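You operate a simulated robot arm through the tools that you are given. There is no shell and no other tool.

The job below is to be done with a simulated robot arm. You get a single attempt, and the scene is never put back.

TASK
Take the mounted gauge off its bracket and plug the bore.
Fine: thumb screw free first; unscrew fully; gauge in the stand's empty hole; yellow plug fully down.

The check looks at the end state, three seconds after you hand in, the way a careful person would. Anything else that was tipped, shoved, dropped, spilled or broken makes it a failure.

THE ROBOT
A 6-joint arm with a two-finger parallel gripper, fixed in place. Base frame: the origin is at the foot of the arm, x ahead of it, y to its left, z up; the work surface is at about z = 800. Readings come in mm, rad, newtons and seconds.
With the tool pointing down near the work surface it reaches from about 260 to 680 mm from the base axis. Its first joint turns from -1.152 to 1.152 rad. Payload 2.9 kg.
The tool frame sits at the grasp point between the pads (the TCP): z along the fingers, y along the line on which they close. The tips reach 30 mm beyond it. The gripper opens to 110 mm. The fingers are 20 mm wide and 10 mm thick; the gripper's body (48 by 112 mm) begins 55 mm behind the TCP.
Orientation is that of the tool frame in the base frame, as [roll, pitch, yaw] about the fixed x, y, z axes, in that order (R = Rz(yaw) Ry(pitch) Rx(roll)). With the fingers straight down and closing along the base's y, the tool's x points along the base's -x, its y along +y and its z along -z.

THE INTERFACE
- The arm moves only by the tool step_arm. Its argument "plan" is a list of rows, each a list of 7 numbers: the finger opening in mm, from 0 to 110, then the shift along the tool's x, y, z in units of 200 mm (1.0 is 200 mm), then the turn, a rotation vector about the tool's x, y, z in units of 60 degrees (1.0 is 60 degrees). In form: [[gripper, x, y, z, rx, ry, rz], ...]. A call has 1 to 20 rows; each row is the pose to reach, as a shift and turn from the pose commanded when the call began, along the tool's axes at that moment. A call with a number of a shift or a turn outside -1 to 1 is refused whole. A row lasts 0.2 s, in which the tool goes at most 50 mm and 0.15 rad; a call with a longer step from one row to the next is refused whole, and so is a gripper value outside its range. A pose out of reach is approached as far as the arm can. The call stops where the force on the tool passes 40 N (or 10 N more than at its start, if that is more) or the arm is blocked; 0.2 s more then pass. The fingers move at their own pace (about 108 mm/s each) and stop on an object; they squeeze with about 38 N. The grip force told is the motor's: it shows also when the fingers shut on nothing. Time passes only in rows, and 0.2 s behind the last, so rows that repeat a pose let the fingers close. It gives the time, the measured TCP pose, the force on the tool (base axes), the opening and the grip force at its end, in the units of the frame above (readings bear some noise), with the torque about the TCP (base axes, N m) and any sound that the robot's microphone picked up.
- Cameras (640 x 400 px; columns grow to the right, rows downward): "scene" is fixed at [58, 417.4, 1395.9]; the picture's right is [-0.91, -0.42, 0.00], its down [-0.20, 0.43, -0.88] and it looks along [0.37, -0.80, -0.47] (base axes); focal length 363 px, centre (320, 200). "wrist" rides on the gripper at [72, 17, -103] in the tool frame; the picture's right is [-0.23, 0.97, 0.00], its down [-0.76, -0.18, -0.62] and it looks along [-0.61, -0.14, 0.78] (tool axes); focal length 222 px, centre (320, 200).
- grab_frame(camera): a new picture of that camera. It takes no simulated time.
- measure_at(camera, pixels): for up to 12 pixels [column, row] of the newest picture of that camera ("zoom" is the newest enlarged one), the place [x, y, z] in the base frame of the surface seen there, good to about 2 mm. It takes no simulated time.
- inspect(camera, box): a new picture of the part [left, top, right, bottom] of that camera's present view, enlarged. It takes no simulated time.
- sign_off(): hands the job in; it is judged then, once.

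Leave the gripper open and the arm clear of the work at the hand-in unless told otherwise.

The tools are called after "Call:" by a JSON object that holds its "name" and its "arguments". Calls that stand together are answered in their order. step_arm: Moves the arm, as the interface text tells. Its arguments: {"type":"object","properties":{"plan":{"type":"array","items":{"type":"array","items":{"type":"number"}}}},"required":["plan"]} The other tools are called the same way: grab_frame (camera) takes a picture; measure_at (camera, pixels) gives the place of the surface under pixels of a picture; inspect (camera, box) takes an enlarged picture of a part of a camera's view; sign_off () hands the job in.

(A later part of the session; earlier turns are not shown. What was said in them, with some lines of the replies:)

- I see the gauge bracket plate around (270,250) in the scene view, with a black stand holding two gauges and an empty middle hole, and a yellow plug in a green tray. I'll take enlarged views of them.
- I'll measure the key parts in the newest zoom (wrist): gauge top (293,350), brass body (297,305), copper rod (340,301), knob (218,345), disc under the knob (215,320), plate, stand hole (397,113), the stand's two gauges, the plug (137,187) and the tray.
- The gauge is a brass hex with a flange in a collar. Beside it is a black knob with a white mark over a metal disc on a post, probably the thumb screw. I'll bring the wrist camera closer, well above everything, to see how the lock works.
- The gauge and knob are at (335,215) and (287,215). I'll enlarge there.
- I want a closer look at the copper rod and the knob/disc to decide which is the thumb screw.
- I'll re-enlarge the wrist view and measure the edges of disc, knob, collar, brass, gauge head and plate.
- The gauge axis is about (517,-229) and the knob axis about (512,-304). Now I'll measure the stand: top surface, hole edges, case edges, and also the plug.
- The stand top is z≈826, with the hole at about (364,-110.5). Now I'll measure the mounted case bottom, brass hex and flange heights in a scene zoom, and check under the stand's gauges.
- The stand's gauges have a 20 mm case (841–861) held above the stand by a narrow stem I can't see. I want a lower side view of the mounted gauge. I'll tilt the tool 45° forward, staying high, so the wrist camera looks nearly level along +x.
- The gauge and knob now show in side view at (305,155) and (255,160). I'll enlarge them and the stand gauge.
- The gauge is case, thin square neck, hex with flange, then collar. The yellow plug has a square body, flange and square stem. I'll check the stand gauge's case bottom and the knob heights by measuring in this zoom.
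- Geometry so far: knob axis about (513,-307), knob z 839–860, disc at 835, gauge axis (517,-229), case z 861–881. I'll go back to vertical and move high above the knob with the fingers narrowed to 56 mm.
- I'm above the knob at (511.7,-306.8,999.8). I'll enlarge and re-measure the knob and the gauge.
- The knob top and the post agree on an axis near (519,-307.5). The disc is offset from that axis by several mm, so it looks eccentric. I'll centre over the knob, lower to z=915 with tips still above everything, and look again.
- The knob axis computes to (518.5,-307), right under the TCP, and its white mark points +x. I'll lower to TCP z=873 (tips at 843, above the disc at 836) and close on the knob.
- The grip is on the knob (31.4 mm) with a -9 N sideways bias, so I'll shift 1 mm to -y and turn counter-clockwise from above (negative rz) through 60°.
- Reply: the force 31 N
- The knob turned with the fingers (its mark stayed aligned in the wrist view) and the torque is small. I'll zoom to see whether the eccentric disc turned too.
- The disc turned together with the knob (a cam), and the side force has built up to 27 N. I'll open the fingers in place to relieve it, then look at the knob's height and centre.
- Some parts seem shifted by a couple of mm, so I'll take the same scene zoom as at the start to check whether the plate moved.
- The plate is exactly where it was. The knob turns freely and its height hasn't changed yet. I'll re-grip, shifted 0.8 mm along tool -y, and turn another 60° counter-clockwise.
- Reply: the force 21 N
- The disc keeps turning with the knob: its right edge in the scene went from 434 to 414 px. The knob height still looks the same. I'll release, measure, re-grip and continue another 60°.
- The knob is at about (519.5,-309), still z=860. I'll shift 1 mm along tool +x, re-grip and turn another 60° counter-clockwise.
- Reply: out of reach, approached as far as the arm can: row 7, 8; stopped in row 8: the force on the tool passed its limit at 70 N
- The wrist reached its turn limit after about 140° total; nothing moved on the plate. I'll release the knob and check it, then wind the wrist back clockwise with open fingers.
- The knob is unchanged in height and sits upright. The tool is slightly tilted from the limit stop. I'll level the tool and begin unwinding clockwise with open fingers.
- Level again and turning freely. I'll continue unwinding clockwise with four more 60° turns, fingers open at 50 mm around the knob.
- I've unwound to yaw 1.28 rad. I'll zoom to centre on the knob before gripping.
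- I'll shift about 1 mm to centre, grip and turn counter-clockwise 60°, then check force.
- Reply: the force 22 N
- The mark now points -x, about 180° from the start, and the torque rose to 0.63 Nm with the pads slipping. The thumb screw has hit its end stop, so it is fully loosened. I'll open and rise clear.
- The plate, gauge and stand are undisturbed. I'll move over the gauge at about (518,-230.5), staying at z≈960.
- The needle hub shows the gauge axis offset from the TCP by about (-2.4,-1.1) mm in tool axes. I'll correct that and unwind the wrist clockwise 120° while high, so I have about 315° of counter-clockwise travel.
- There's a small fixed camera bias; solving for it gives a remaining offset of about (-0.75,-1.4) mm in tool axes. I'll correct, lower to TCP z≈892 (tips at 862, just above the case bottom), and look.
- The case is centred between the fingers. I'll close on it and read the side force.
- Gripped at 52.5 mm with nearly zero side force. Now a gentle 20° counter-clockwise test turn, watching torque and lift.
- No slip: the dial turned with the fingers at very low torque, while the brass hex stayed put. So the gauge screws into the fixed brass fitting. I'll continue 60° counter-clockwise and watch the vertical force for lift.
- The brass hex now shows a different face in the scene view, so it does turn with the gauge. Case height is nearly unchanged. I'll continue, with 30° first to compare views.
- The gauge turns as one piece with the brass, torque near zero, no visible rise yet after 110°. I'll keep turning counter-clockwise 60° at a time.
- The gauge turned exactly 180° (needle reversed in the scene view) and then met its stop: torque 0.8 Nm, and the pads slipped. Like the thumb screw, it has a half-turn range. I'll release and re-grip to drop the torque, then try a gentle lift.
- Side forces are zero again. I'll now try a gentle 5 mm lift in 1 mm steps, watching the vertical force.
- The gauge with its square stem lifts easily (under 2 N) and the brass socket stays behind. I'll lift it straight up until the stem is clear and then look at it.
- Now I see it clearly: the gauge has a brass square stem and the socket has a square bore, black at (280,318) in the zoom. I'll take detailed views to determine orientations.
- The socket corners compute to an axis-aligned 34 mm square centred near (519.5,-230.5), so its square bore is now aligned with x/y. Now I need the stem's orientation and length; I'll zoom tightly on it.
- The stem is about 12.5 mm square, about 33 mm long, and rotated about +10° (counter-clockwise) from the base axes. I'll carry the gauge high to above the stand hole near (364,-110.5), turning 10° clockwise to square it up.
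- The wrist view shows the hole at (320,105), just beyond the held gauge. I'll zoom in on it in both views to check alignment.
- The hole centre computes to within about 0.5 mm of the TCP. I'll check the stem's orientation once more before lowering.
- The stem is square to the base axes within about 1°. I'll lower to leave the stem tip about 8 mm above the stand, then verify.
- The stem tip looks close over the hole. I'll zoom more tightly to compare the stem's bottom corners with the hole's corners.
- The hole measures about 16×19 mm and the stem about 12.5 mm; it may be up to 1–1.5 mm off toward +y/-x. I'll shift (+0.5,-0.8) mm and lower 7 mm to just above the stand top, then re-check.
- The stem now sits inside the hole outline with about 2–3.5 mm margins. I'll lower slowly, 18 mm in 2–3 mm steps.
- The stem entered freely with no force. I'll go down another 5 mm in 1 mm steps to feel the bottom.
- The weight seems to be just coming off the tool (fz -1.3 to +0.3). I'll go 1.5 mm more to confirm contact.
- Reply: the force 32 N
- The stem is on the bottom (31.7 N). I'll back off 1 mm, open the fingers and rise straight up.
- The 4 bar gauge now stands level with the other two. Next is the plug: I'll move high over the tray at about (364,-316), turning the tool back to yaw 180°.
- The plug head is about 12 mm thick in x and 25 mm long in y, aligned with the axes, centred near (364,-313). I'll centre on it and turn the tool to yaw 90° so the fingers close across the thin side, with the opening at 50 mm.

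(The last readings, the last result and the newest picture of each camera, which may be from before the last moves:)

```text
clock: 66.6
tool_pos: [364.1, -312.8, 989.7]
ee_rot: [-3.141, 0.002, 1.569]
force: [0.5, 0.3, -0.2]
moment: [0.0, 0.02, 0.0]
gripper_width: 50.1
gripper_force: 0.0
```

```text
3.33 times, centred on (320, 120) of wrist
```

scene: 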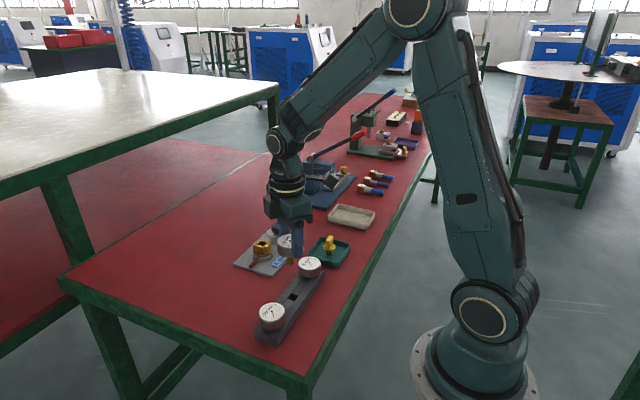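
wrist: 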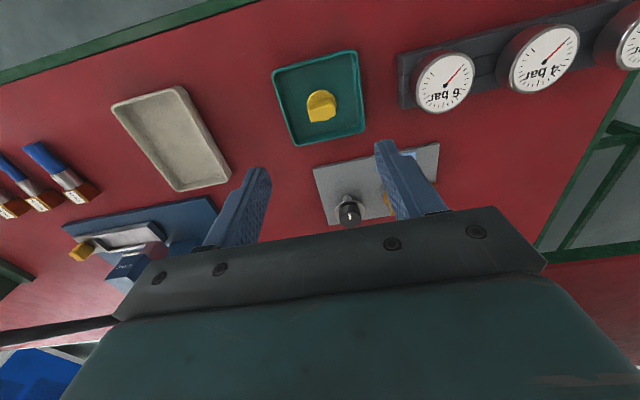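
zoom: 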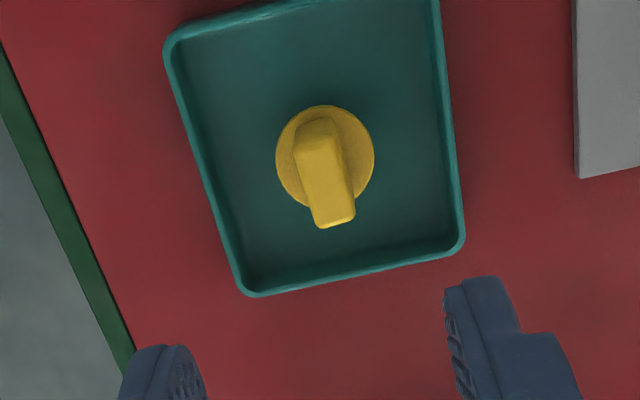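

The head still sits about 2 mm toward tool +y. I'll shift 1.9 mm and lower to z≈905 (tips still 18 mm above the plug top) to re-check at closer range.

Call:
{"name": "step_arm", "arguments": {"plan": [[50, 0, 0.0095, 0.1, 0, 0, 0], [50, 0, 0.0095, 0.2, 0, 0, 0], [50, 0, 0.0095, 0.3, 0, 0, 0], [50, 0, 0.0095, 0.4, 0, 0, 0], [50, 0, 0.0095, 0.42, 0, 0, 0], [50, 0, 0.0095, 0.42, 0, 0, 0]]}}

Call:
{"name": "inspect", "arguments": {"camera": "wrist", "box": [240, 90, 400, 210]}}

Call:
{"name": "inspect", "arguments": {"camera": "scene", "box": [305, 220, 355, 270]}}

```text
clock: 68.0
tool_pos: [365.4, -312.9, 904.7]
ee_rot: [-3.139, -0.002, 1.57]
force: [0.4, 0.0, 0.0]
moment: [0.0, 0.01, 0.0]
gripper_width: 50.2
gripper_force: 0.1
```

```text
3.33 times, centred on (320, 150) of wrist
```

zoom: 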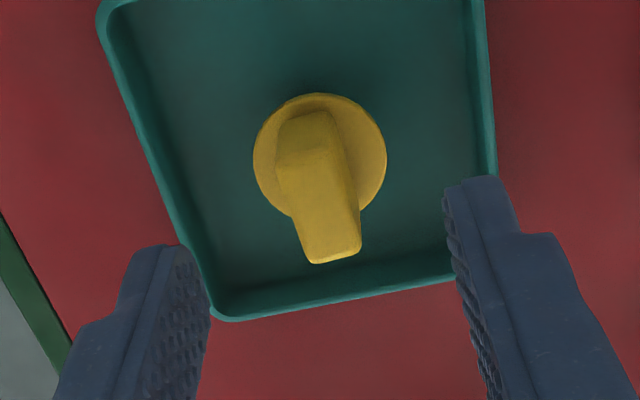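

```text
8.00 times, centred on (330, 245) of scene
```

zoom: 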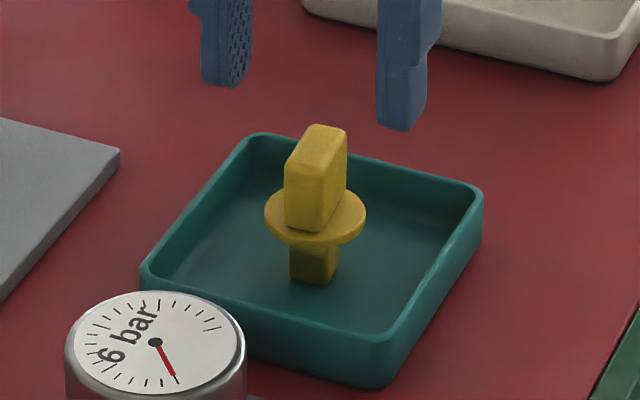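

The plug is upright and nearly centred. I'll measure the flange, head and tray floor heights before lowering.

Call:
{"name": "measure_at", "arguments": {"camera": "zoom", "pixels": [[355, 205], [275, 212], [315, 238], [320, 133], [305, 215], [310, 275], [230, 230], [360, 290], [313, 262], [470, 185]]}}

```text
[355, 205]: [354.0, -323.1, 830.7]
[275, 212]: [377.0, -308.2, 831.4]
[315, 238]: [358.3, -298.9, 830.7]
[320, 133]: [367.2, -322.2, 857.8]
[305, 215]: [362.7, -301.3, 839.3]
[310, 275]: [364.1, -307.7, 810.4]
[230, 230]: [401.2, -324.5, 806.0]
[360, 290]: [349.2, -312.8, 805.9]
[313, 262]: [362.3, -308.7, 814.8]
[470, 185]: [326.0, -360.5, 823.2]
```

Flange top is at 831, tray floor 806, and the stem is about 21 mm. I'll lower to TCP z≈866 (tips at 836, 5 mm above the flange) and close on the head.

Call:
{"name": "step_arm", "arguments": {"plan": [[50, 0, 0.003, 0.06, 0, 0, 0], [50, 0, 0.003, 0.12, 0, 0, 0], [50, 0, 0.003, 0.17, 0, 0, 0], [50, 0, 0.003, 0.195, 0, 0, 0], [50, 0, 0.003, 0.195, 0, 0, 0]]}}

Call:
{"name": "inspect", "arguments": {"camera": "wrist", "box": [220, 90, 420, 230]}}

Call:
{"name": "inspect", "arguments": {"camera": "scene", "box": [305, 220, 355, 270]}}

```text
clock: 69.2
tool_pos: [366.6, -314.2, 864.5]
ee_rot: [-3.14, 0.003, 1.573]
force: [-0.3, 0.1, 0.3]
moment: [0.01, -0.03, -0.01]
gripper_width: 50.1
gripper_force: 0.0
```

```text
2.86 times, centred on (320, 160) of wrist
```

zoom: 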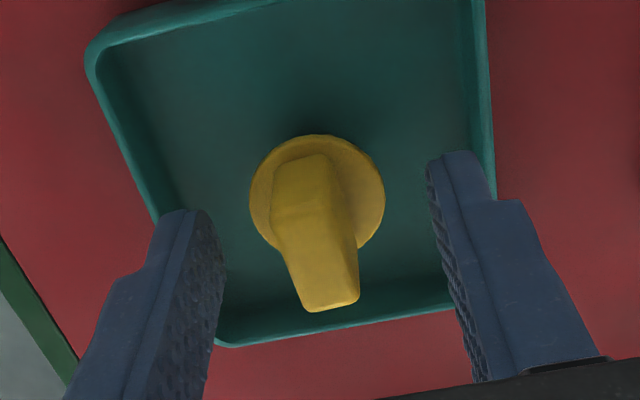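

```text
8.00 times, centred on (330, 245) of scene
```

zoom: 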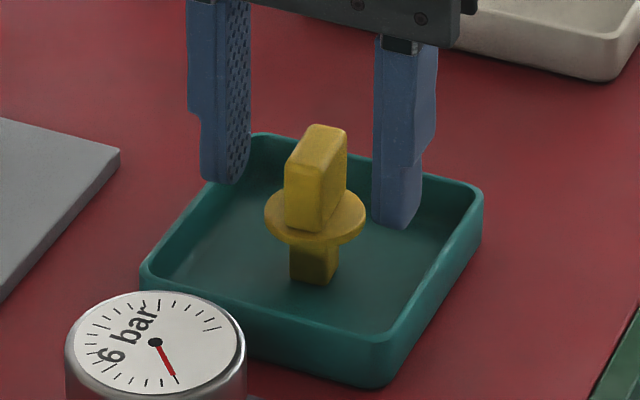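

The head is centred between the fingers, with a 2 mm offset along the head's length. I'll shift 2 mm along tool x and close on the head.

Call:
{"name": "step_arm", "arguments": {"plan": [[50, 0.005, 0, 0, 0, 0, 0], [50, 0.01, 0, 0, 0, 0, 0], [30, 0.01, 0, 0, 0, 0, 0], [20, 0.01, 0, 0, 0, 0, 0], [5, 0.01, 0, 0, 0, 0, 0], [5, 0.01, 0, 0, 0, 0, 0], [5, 0.01, 0, 0, 0, 0, 0]]}}

Call:
{"name": "inspect", "arguments": {"camera": "scene", "box": [305, 220, 355, 270]}}

Call:
{"name": "inspect", "arguments": {"camera": "wrist", "box": [220, 90, 420, 230]}}

```text
clock: 70.8
tool_pos: [366.7, -312.2, 865.9]
ee_rot: [-3.139, 0.001, 1.572]
force: [0.6, -0.7, 0.0]
moment: [-0.01, 0.01, -0.05]
gripper_width: 12.4
gripper_force: 37.8
```

```text
8.00 times, centred on (330, 245) of scene
```

zoom: 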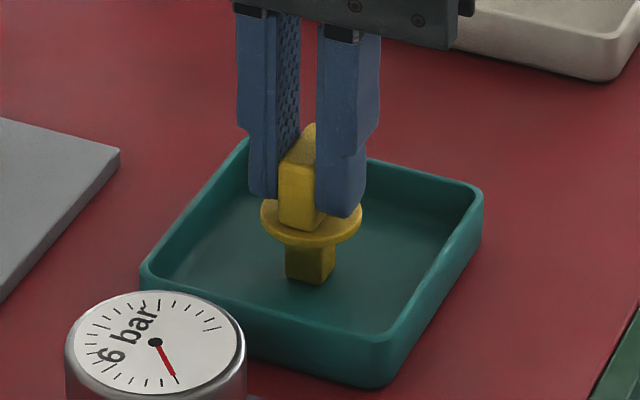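

```text
2.86 times, centred on (320, 160) of wrist
```

zoom: 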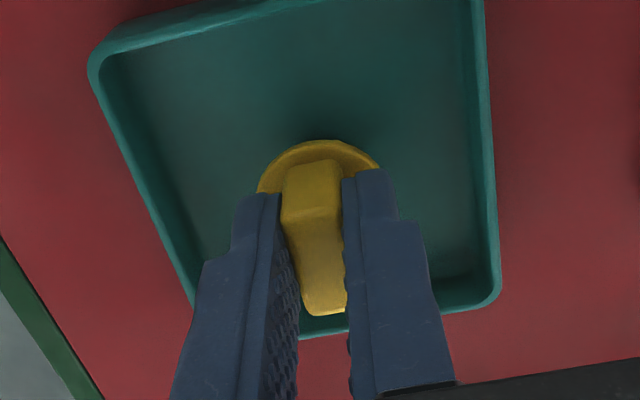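

Gripped on the 12.4 mm head. I'll lift straight up 120 mm.

Call:
{"name": "step_arm", "arguments": {"plan": [[5, 0, 0, -0.02, 0, 0, 0], [5, 0, 0, -0.06, 0, 0, 0], [5, 0, 0, -0.14, 0, 0, 0], [5, 0, 0, -0.24, 0, 0, 0], [5, 0, 0, -0.36, 0, 0, 0], [5, 0, 0, -0.48, 0, 0, 0], [5, 0, 0, -0.6, 0, 0, 0], [5, 0, 0, -0.6, 0, 0, 0]]}}

Call:
{"name": "grab_frame", "arguments": {"camera": "scene"}}

Call:
{"name": "inspect", "arguments": {"camera": "wrist", "box": [220, 60, 420, 210]}}

```text
clock: 72.6
tool_pos: [366.3, -310.2, 987.5]
ee_rot: [-3.14, 0.003, 1.571]
force: [-0.4, 0.4, -0.9]
moment: [-0.01, 0.01, 0.01]
gripper_width: 12.7
gripper_force: 38.0
```

```text
taken
```

scene: 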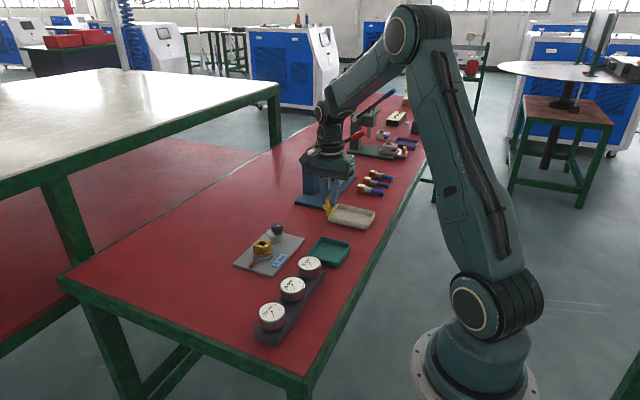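

```text
2.67 times, centred on (320, 135) of wrist
```

zoom: 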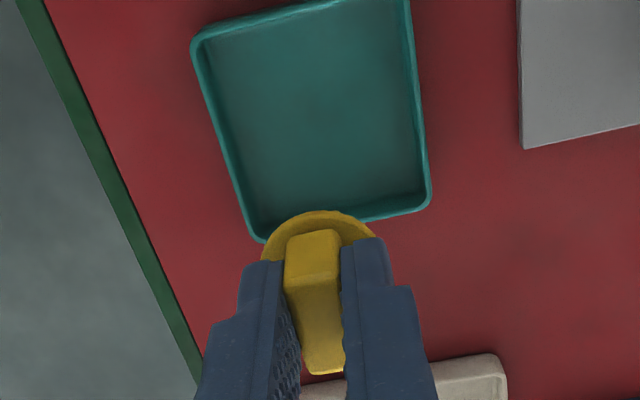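

The plug is held upright. I'll move it high over to the socket at (519.5,-231), keeping yaw 90°.

Call:
{"name": "step_arm", "arguments": {"plan": [[5, 0.03, 0.06, 0, 0, 0, 0], [5, 0.08, 0.153, 0, 0, 0, 0], [5, 0.13, 0.249, 0, 0, 0, 0], [5, 0.18, 0.345, 0, 0, 0, 0], [5, 0.23, 0.44, 0, 0, 0, 0], [5, 0.28, 0.536, 0, 0, 0, 0], [5, 0.33, 0.631, 0, 0, 0, 0], [5, 0.375, 0.717, 0, 0, 0, 0], [5, 0.401, 0.767, 0, 0, 0, 0], [5, 0.401, 0.767, 0, 0, 0, 0]]}}

Call:
{"name": "grab_frame", "arguments": {"camera": "wrist"}}

Call:
{"name": "inspect", "arguments": {"camera": "scene", "box": [225, 180, 305, 270]}}

```text
clock: 74.8
tool_pos: [520.7, -230.5, 985.2]
ee_rot: [-3.14, 0.001, 1.571]
force: [0.7, 0.7, -0.1]
moment: [0.0, 0.02, -0.01]
gripper_width: 12.3
gripper_force: 38.0
```

```text
taken
```

wrist: 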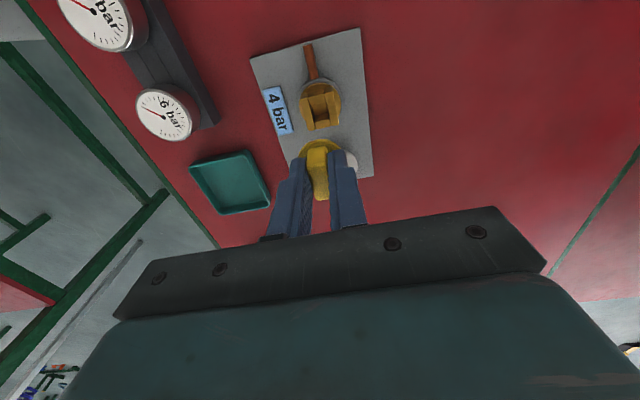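

```text
4.44 times, centred on (265, 225) of scene
```

zoom: 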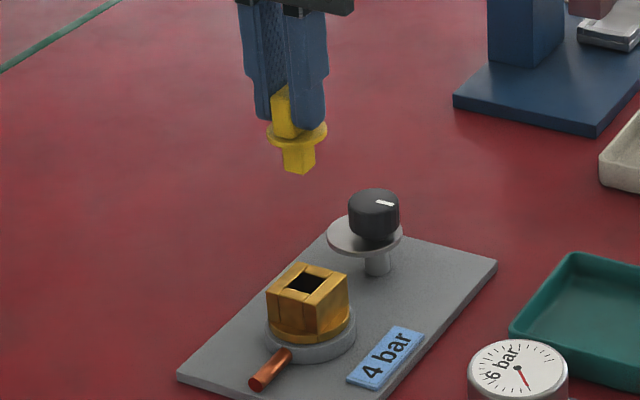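

I'll zoom the wrist view onto the bore, around (320,110), and the scene view onto the plug stem, to align the two.

Call:
{"name": "inspect", "arguments": {"camera": "wrist", "box": [290, 70, 350, 145]}}

Call:
{"name": "inspect", "arguments": {"camera": "scene", "box": [252, 198, 276, 216]}}

Call:
{"name": "inspect", "arguments": {"camera": "scene", "box": [254, 234, 274, 250]}}

```text
5.33 times, centred on (320, 108) of wrist
```

zoom: 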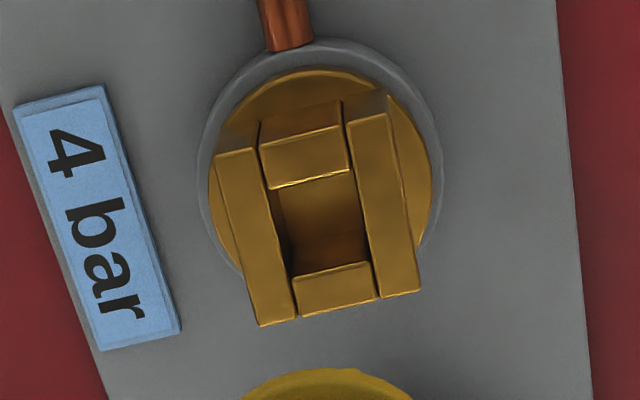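

```text
16.00 times, centred on (264, 207) of scene
```

zoom: 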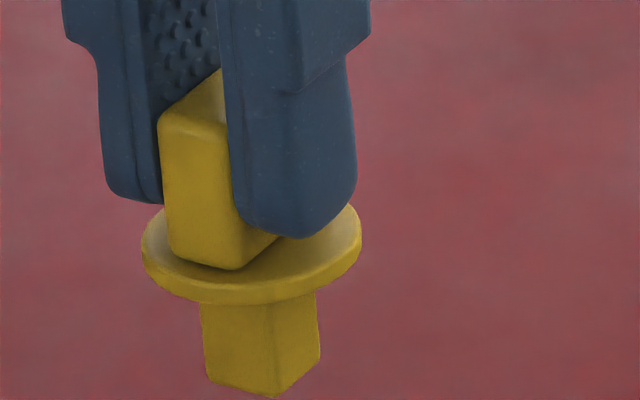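

```text
16.00 times, centred on (264, 242) of scene
```

zoom: 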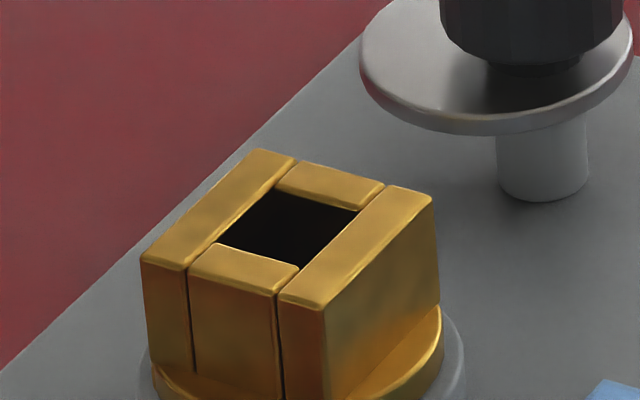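

I'll measure the plug's stem directly to resolve its position relative to the tool.

Call:
{"name": "inspect", "arguments": {"camera": "scene", "box": [252, 198, 276, 216]}}

Call:
{"name": "measure_at", "arguments": {"camera": "zoom", "pixels": [[240, 320], [240, 350], [240, 380], [295, 330], [295, 360], [175, 270], [230, 285], [200, 180], [200, 240], [335, 265], [330, 370], [185, 125]]}}

Call:
{"name": "inspect", "arguments": {"camera": "scene", "box": [254, 234, 274, 250]}}

Call:
{"name": "measure_at", "arguments": {"camera": "zoom", "pixels": [[150, 255], [258, 155], [425, 195], [320, 300], [235, 265], [330, 190], [290, 215], [320, 225], [300, 250], [220, 320]]}}

```text
16.00 times, centred on (264, 207) of scene
```

zoom: 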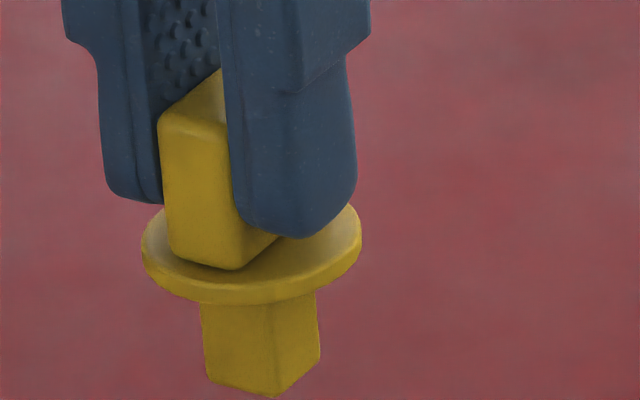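

```text
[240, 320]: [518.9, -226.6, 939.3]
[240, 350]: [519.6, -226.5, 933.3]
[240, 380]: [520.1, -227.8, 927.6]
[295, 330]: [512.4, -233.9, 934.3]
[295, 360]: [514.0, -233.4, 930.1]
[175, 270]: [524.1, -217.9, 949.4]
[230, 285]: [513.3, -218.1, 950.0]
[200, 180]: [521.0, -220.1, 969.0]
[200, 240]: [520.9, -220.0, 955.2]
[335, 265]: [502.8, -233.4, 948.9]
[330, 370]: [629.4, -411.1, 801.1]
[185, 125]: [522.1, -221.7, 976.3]
```

```text
16.00 times, centred on (264, 242) of scene
```

zoom: 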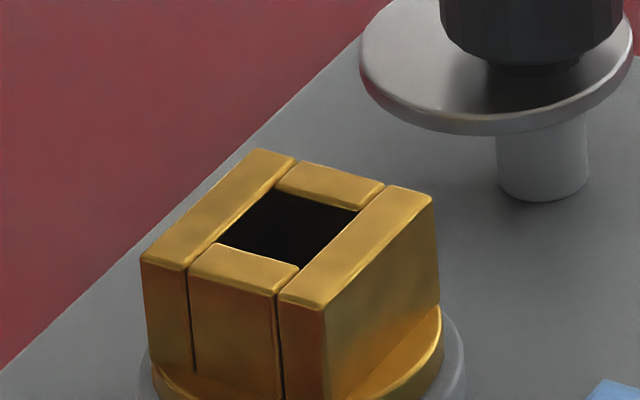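

```text
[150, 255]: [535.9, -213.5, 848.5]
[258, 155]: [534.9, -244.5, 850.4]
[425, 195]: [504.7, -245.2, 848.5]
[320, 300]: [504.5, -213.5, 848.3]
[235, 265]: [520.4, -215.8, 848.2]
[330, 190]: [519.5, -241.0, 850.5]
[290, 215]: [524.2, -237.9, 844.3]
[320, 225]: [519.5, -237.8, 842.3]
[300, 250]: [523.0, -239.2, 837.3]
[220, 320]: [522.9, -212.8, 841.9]
```

Direct measurements put the plug centre near (519.5,-233) and the socket centre near (520,-229.5), so a shift of a few mm in +y may be needed. I'll lower until the stem tip is about 7 mm above the socket and compare directly.

Call:
{"name": "step_arm", "arguments": {"plan": [[5, 0.005, 0, 0.08, 0, 0, 0], [5, 0.01, 0, 0.16, 0, 0, 0], [5, 0.01, 0, 0.24, 0, 0, 0], [5, 0.01, 0, 0.31, 0, 0, 0], [5, 0.01, 0, 0.345, 0, 0, 0], [5, 0.01, 0, 0.345, 0, 0, 0]]}}

Call:
{"name": "inspect", "arguments": {"camera": "scene", "box": [254, 226, 274, 246]}}

Call:
{"name": "measure_at", "arguments": {"camera": "zoom", "pixels": [[240, 200], [260, 210], [310, 190], [320, 300], [150, 310], [425, 250], [235, 320], [230, 370], [220, 110], [180, 140]]}}

```text
clock: 76.2
tool_pos: [519.4, -227.0, 915.8]
ee_rot: [-3.14, 0.003, 1.57]
force: [-0.1, 0.9, 0.0]
moment: [-0.02, 0.0, -0.01]
gripper_width: 12.3
gripper_force: 37.9
```

```text
16.00 times, centred on (264, 236) of scene
```

zoom: 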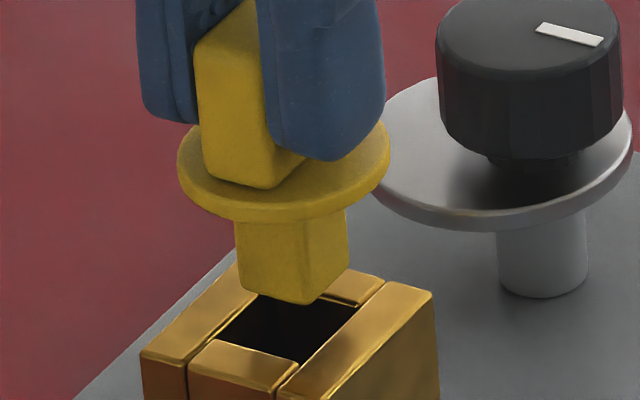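

```text
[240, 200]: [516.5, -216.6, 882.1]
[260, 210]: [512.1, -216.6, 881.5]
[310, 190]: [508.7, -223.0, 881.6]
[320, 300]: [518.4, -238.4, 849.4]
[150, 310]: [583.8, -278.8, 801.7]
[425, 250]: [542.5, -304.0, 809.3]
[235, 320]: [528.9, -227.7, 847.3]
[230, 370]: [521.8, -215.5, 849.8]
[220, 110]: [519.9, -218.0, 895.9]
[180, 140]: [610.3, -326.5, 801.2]
```

The stem tip hangs just above the bore but looks too far toward -y. I'll sample the stem face and bottom to fix its height and position.

Call:
{"name": "measure_at", "arguments": {"camera": "zoom", "pixels": [[265, 240], [265, 260], [265, 280], [290, 270], [290, 290], [325, 240], [325, 260], [325, 275], [245, 300], [300, 330], [280, 345], [250, 350]]}}

Call:
{"name": "inspect", "arguments": {"camera": "wrist", "box": [260, 60, 400, 210]}}

```text
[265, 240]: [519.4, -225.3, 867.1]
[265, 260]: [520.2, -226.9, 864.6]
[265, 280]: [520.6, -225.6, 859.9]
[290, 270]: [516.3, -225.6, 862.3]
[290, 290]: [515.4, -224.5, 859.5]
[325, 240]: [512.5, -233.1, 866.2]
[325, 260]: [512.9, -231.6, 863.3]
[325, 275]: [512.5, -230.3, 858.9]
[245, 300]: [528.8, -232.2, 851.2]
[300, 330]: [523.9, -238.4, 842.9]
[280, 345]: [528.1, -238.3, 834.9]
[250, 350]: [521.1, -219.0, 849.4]
```

```text
2.67 times, centred on (330, 135) of wrist
```

zoom: 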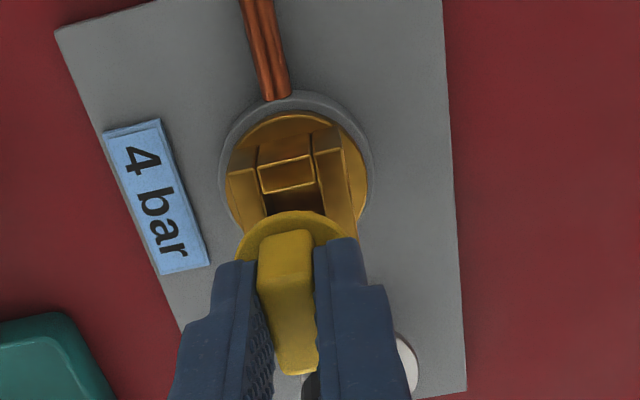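

The stem centre is at about (518.8,-231.8), z tip 857; the bore spans y -219.5 to -238.4, centred near (519.9,-229). I'll shift (+0.7,+2.6) mm and lower 4 mm, then verify.

Call:
{"name": "step_arm", "arguments": {"plan": [[5, 0.007, 0.002, 0, 0, 0, 0], [5, 0.013, 0.0035, 0, 0, 0, 0], [5, 0.013, 0.0035, 0.01, 0, 0, 0], [5, 0.013, 0.0035, 0.02, 0, 0, 0], [5, 0.013, 0.0035, 0.02, 0, 0, 0]]}}

Call:
{"name": "inspect", "arguments": {"camera": "scene", "box": [254, 226, 274, 246]}}

Call:
{"name": "measure_at", "arguments": {"camera": "zoom", "pixels": [[255, 290], [255, 270], [280, 280], [280, 300], [320, 260], [320, 280], [335, 270], [240, 325], [300, 340], [285, 350], [335, 315], [262, 347]]}}

```text
clock: 77.4
tool_pos: [520.0, -227.1, 912.5]
ee_rot: [-3.139, 0.0, 1.571]
force: [0.3, 0.0, 0.1]
moment: [0.01, 0.01, 0.01]
gripper_width: 12.3
gripper_force: 38.1
```

```text
16.00 times, centred on (264, 236) of scene
```

zoom: 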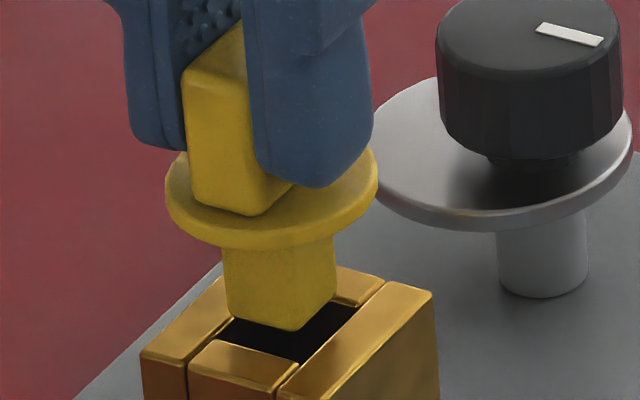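

```text
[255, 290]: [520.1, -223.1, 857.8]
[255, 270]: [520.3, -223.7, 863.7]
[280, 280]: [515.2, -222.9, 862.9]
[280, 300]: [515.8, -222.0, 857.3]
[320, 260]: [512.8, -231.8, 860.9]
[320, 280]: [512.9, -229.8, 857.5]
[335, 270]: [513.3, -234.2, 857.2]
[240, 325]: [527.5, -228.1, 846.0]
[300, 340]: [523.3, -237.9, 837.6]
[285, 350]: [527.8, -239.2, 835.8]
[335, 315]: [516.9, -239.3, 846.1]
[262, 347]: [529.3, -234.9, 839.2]
```

The stem centre (519.2,-229.1) now matches the bore centre within about 0.7 mm. I'll lower slowly 18 mm in 2 mm steps.

Call:
{"name": "step_arm", "arguments": {"plan": [[5, 0, 0.002, 0.01, 0, 0, 0], [5, 0, 0.002, 0.02, 0, 0, 0], [5, 0, 0.002, 0.03, 0, 0, 0], [5, 0, 0.002, 0.04, 0, 0, 0], [5, 0, 0.002, 0.05, 0, 0, 0], [5, 0, 0.002, 0.06, 0, 0, 0], [5, 0, 0.002, 0.07, 0, 0, 0], [5, 0, 0.002, 0.08, 0, 0, 0], [5, 0, 0.002, 0.09, 0, 0, 0], [5, 0, 0.002, 0.09, 0, 0, 0]]}}

Call:
{"name": "inspect", "arguments": {"camera": "scene", "box": [249, 226, 279, 256]}}

```text
clock: 79.6
tool_pos: [521.3, -227.4, 894.5]
ee_rot: [-3.14, 0.002, 1.572]
force: [0.2, 0.7, -0.7]
moment: [0.01, -0.01, 0.0]
gripper_width: 12.5
gripper_force: 38.4
```

```text
13.33 times, centred on (264, 241) of scene
```

zoom: 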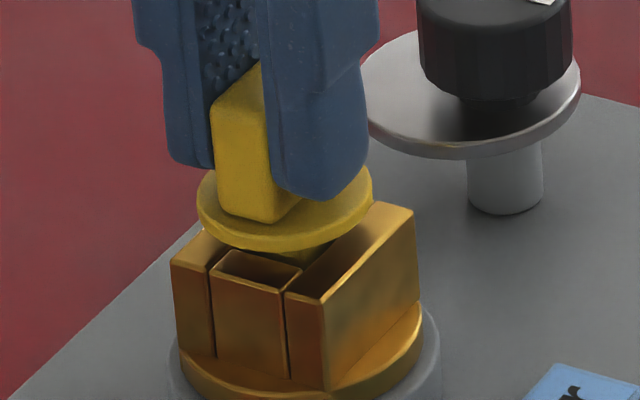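

It slid in with no force. I'll continue down in 1 mm steps to reach the seat.

Call:
{"name": "step_arm", "arguments": {"plan": [[5, 0, 0, 0.005, 0, 0, 0], [5, 0, 0, 0.01, 0, 0, 0], [5, 0, 0, 0.015, 0, 0, 0], [5, 0, 0, 0.02, 0, 0, 0], [5, 0, 0, 0.025, 0, 0, 0], [5, 0, 0, 0.025, 0, 0, 0]]}}

Call:
{"name": "inspect", "arguments": {"camera": "scene", "box": [249, 226, 279, 256]}}

```text
clock: 81.0
tool_pos: [520.7, -227.2, 889.0]
ee_rot: [-3.14, 0.002, 1.57]
force: [-0.4, 1.1, -0.3]
moment: [0.01, 0.02, 0.01]
gripper_width: 12.4
gripper_force: 37.4
```

```text
13.33 times, centred on (264, 241) of scene
```

zoom: 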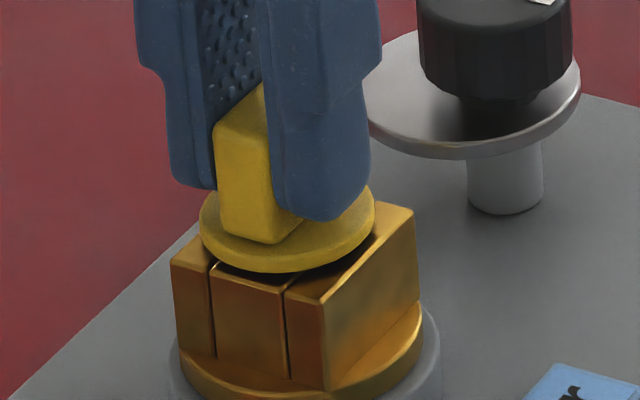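

The flange is almost on the socket top. I'll go on in 0.5–1 mm steps until I feel firm contact.

Call:
{"name": "step_arm", "arguments": {"plan": [[5, 0, 0, 0.005, 0, 0, 0], [5, 0, 0, 0.0075, 0, 0, 0], [5, 0, 0, 0.01, 0, 0, 0], [5, 0, 0, 0.01, 0, 0, 0]]}}

Call:
{"name": "inspect", "arguments": {"camera": "scene", "box": [249, 226, 279, 256]}}

```text
clock: 82.0
tool_pos: [521.9, -226.4, 888.8]
ee_rot: [-3.14, 0.001, 1.571]
force: [-0.8, 0.3, 6.6]
moment: [0.07, 0.03, 0.01]
gripper_width: 12.2
gripper_force: 37.6
```

```text
13.33 times, centred on (264, 241) of scene
```

zoom: 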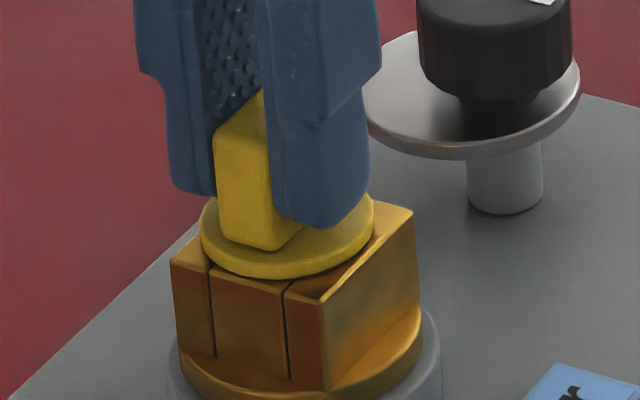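

Contact at 6.6 N with the flange on the brass top. I'll press 1.5 mm more to confirm it is solidly seated.

Call:
{"name": "step_arm", "arguments": {"plan": [[5, 0, 0, 0.004, 0, 0, 0], [5, 0, 0, 0.0075, 0, 0, 0], [5, 0, 0, 0.0075, 0, 0, 0]]}}

Call:
{"name": "inspect", "arguments": {"camera": "scene", "box": [249, 226, 279, 256]}}

```text
clock: 82.8
tool_pos: [520.7, -225.5, 887.5]
ee_rot: [-3.141, 0.002, 1.57]
force: [-4.5, 4.3, 25.4]
moment: [0.25, 0.2, -0.03]
gripper_width: 12.4
gripper_force: 37.9
```

```text
13.33 times, centred on (264, 241) of scene
```

zoom: 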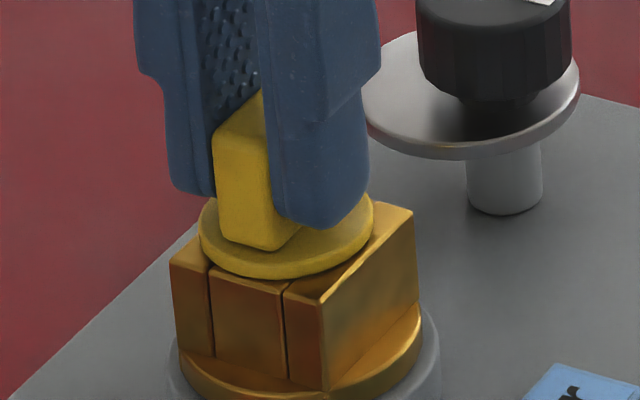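

It's solid: 25 N with no further travel, so the flange is seated. I'll relieve 1.3 mm, open the fingers, and rise straight up.

Call:
{"name": "step_arm", "arguments": {"plan": [[5, 0, 0, -0.0065, 0, 0, 0], [5, 0, 0, -0.0065, 0, 0, 0], [25, 0, 0, -0.0065, 0, 0, 0], [44, 0, 0, -0.0065, 0, 0, 0], [44, 0, 0, -0.0065, 0, 0, 0], [44, 0, 0, -0.05, 0, 0, 0], [44, 0, 0, -0.14, 0, 0, 0], [44, 0, 0, -0.28, 0, 0, 0], [44, 0, 0, -0.42, 0, 0, 0], [44, 0, 0, -0.56, 0, 0, 0], [44, 0, 0, -0.56, 0, 0, 0]]}}

Call:
{"name": "grab_frame", "arguments": {"camera": "scene"}}

Call:
{"name": "inspect", "arguments": {"camera": "scene", "box": [225, 215, 345, 345]}}

Call:
{"name": "inspect", "arguments": {"camera": "scene", "box": [249, 226, 279, 256]}}

```text
clock: 85.2
tool_pos: [522.7, -226.4, 999.4]
ee_rot: [-3.141, 0.002, 1.571]
force: [0.2, 0.3, 0.1]
moment: [0.03, 0.0, -0.02]
gripper_width: 44.0
gripper_force: 0.0
```

```text
taken
```

scene: 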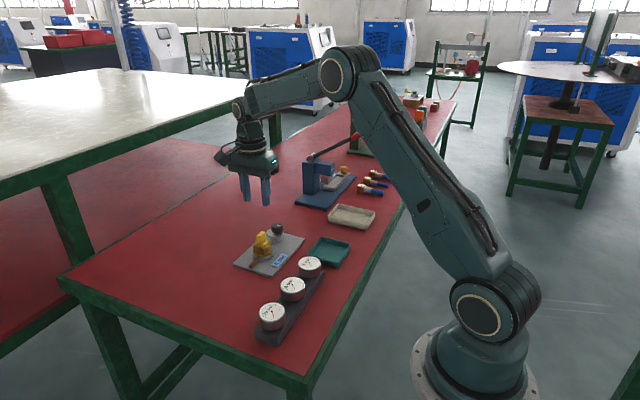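

```text
3.08 times, centred on (285, 280) of scene
```

zoom: 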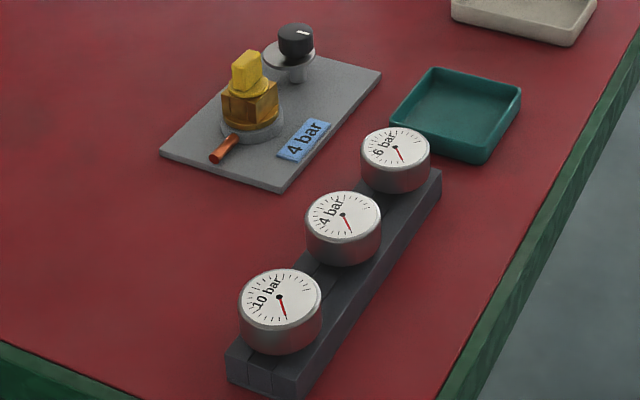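

```text
13.33 times, centred on (264, 241) of scene
```

zoom: 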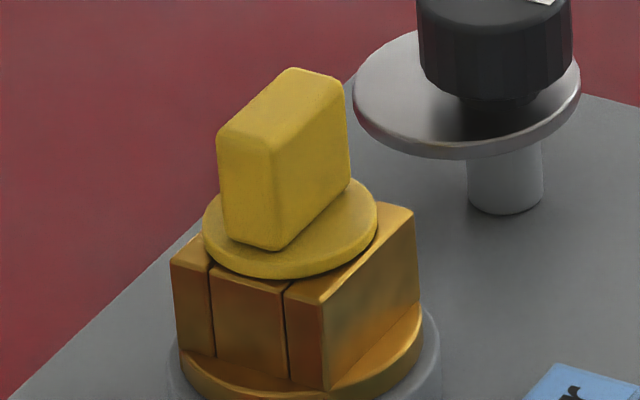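

Both parts look right. I'll verify heights: plug flange and head level, and the three dials in the stand.

Call:
{"name": "measure_at", "arguments": {"camera": "zoom", "pixels": [[230, 245], [355, 205], [285, 272], [300, 85], [335, 90], [240, 135], [250, 275], [370, 240]]}}

Call:
{"name": "inspect", "arguments": {"camera": "scene", "box": [250, 245, 340, 345]}}

Call:
{"name": "measure_at", "arguments": {"camera": "zoom", "pixels": [[385, 95], [320, 95], [295, 180], [330, 170], [310, 205], [225, 290], [200, 300], [250, 270], [300, 245], [360, 150]]}}

```text
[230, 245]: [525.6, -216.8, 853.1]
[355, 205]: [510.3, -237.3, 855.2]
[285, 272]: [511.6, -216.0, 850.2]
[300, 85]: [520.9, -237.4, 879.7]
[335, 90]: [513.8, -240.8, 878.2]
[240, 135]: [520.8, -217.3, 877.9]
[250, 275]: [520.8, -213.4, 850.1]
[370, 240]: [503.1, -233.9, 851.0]
```

```text
4.00 times, centred on (295, 295) of scene
```

zoom: 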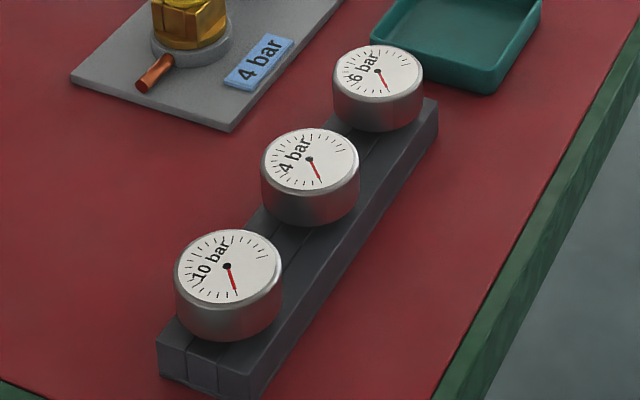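

```text
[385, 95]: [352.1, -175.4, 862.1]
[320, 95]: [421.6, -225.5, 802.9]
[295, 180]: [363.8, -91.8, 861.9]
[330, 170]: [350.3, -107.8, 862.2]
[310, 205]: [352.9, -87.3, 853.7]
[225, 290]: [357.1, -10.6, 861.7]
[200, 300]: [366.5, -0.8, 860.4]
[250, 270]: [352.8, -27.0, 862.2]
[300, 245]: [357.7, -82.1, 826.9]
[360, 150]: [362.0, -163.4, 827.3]
```

All three dials are level at z≈862, and the plug's flange (853–855) and head (879) are level on the socket top (849). I'll raise the arm well clear with the gripper fully open.

Call:
{"name": "step_arm", "arguments": {"plan": [[60, 0, 0, -0.15, 0, 0, 0], [80, 0, -0.1, -0.3, 0, 0, 0], [100, 0.1, -0.25, -0.45, 0, 0, 0], [110, 0.2, -0.4, -0.6, 0, 0, 0], [110, 0.3, -0.55, -0.68, 0, 0, 0], [110, 0.3, -0.6, -0.68, 0, 0, 0], [110, 0.3, -0.6, -0.68, 0, 0, 0]]}}

Call:
{"name": "grab_frame", "arguments": {"camera": "scene"}}

Call:
{"name": "inspect", "arguments": {"camera": "scene", "box": [230, 215, 310, 280]}}

```text
clock: 86.8
tool_pos: [401.2, -165.5, 1133.0]
ee_rot: [-3.14, 0.003, 1.572]
force: [0.0, 0.6, 0.3]
moment: [0.0, 0.01, 0.0]
gripper_width: 110.0
gripper_force: 0.0
```

```text
taken
```

scene: 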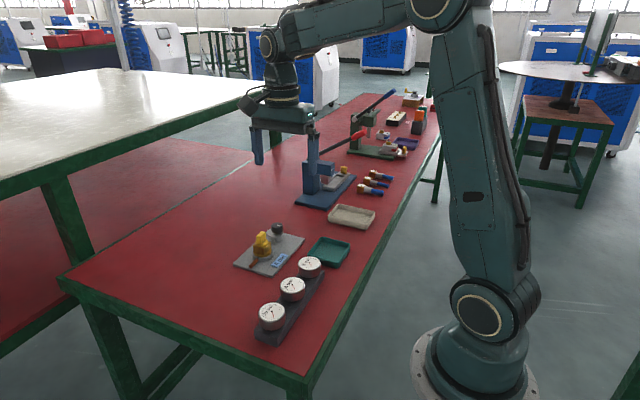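

```text
6.15 times, centred on (270, 248) of scene
```

zoom: 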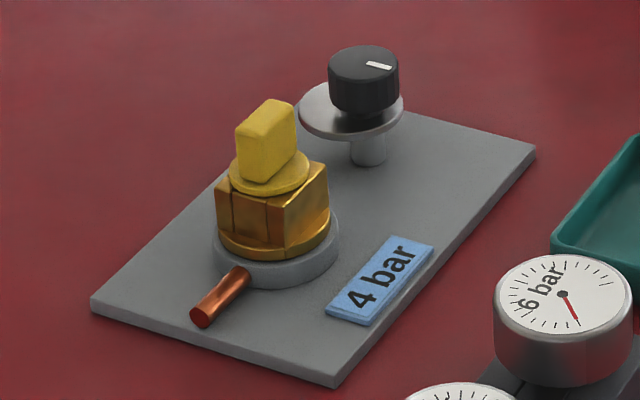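

The thumb screw is at its open stop and the gauge is in the stand. The plug is fully down, the plate and tray haven't moved, and the arm is clear with the gripper open. I'm handing in.

Call:
{"name": "sign_off", "arguments": {}}

```text
The job is handed in.
```

The 4 bar gauge is off its bracket and in the stand's empty hole, and the yellow plug is fully down in the bore. The job is handed in; I have no result from the check yet.

- **Thumb screw:** I turned it counter-clockwise about half a turn, until it hit its end stop, before touching the gauge.
- **Gauge:** I unscrewed it counter-clockwise to its stop, a little under half a turn. It then lifted out with under 2 N. It went into the hole without catching, rests on the bottom, and its dial is level with the other two at about z = 862.
- **Plug:** It slid into the bore without resistance until its flange sat on the brass. Pressing to 25 N moved it no further, and the flange and head look level.
- **Everything else:** The bracket plate and stand look where they were at the start, and I saw no sign that the tray had moved. The arm is clear with the gripper fully open.

While turning the thumb screw, the wrist hit its turning limit and the call stopped at 70 N. The plate was in the same place in the pictures before and after.
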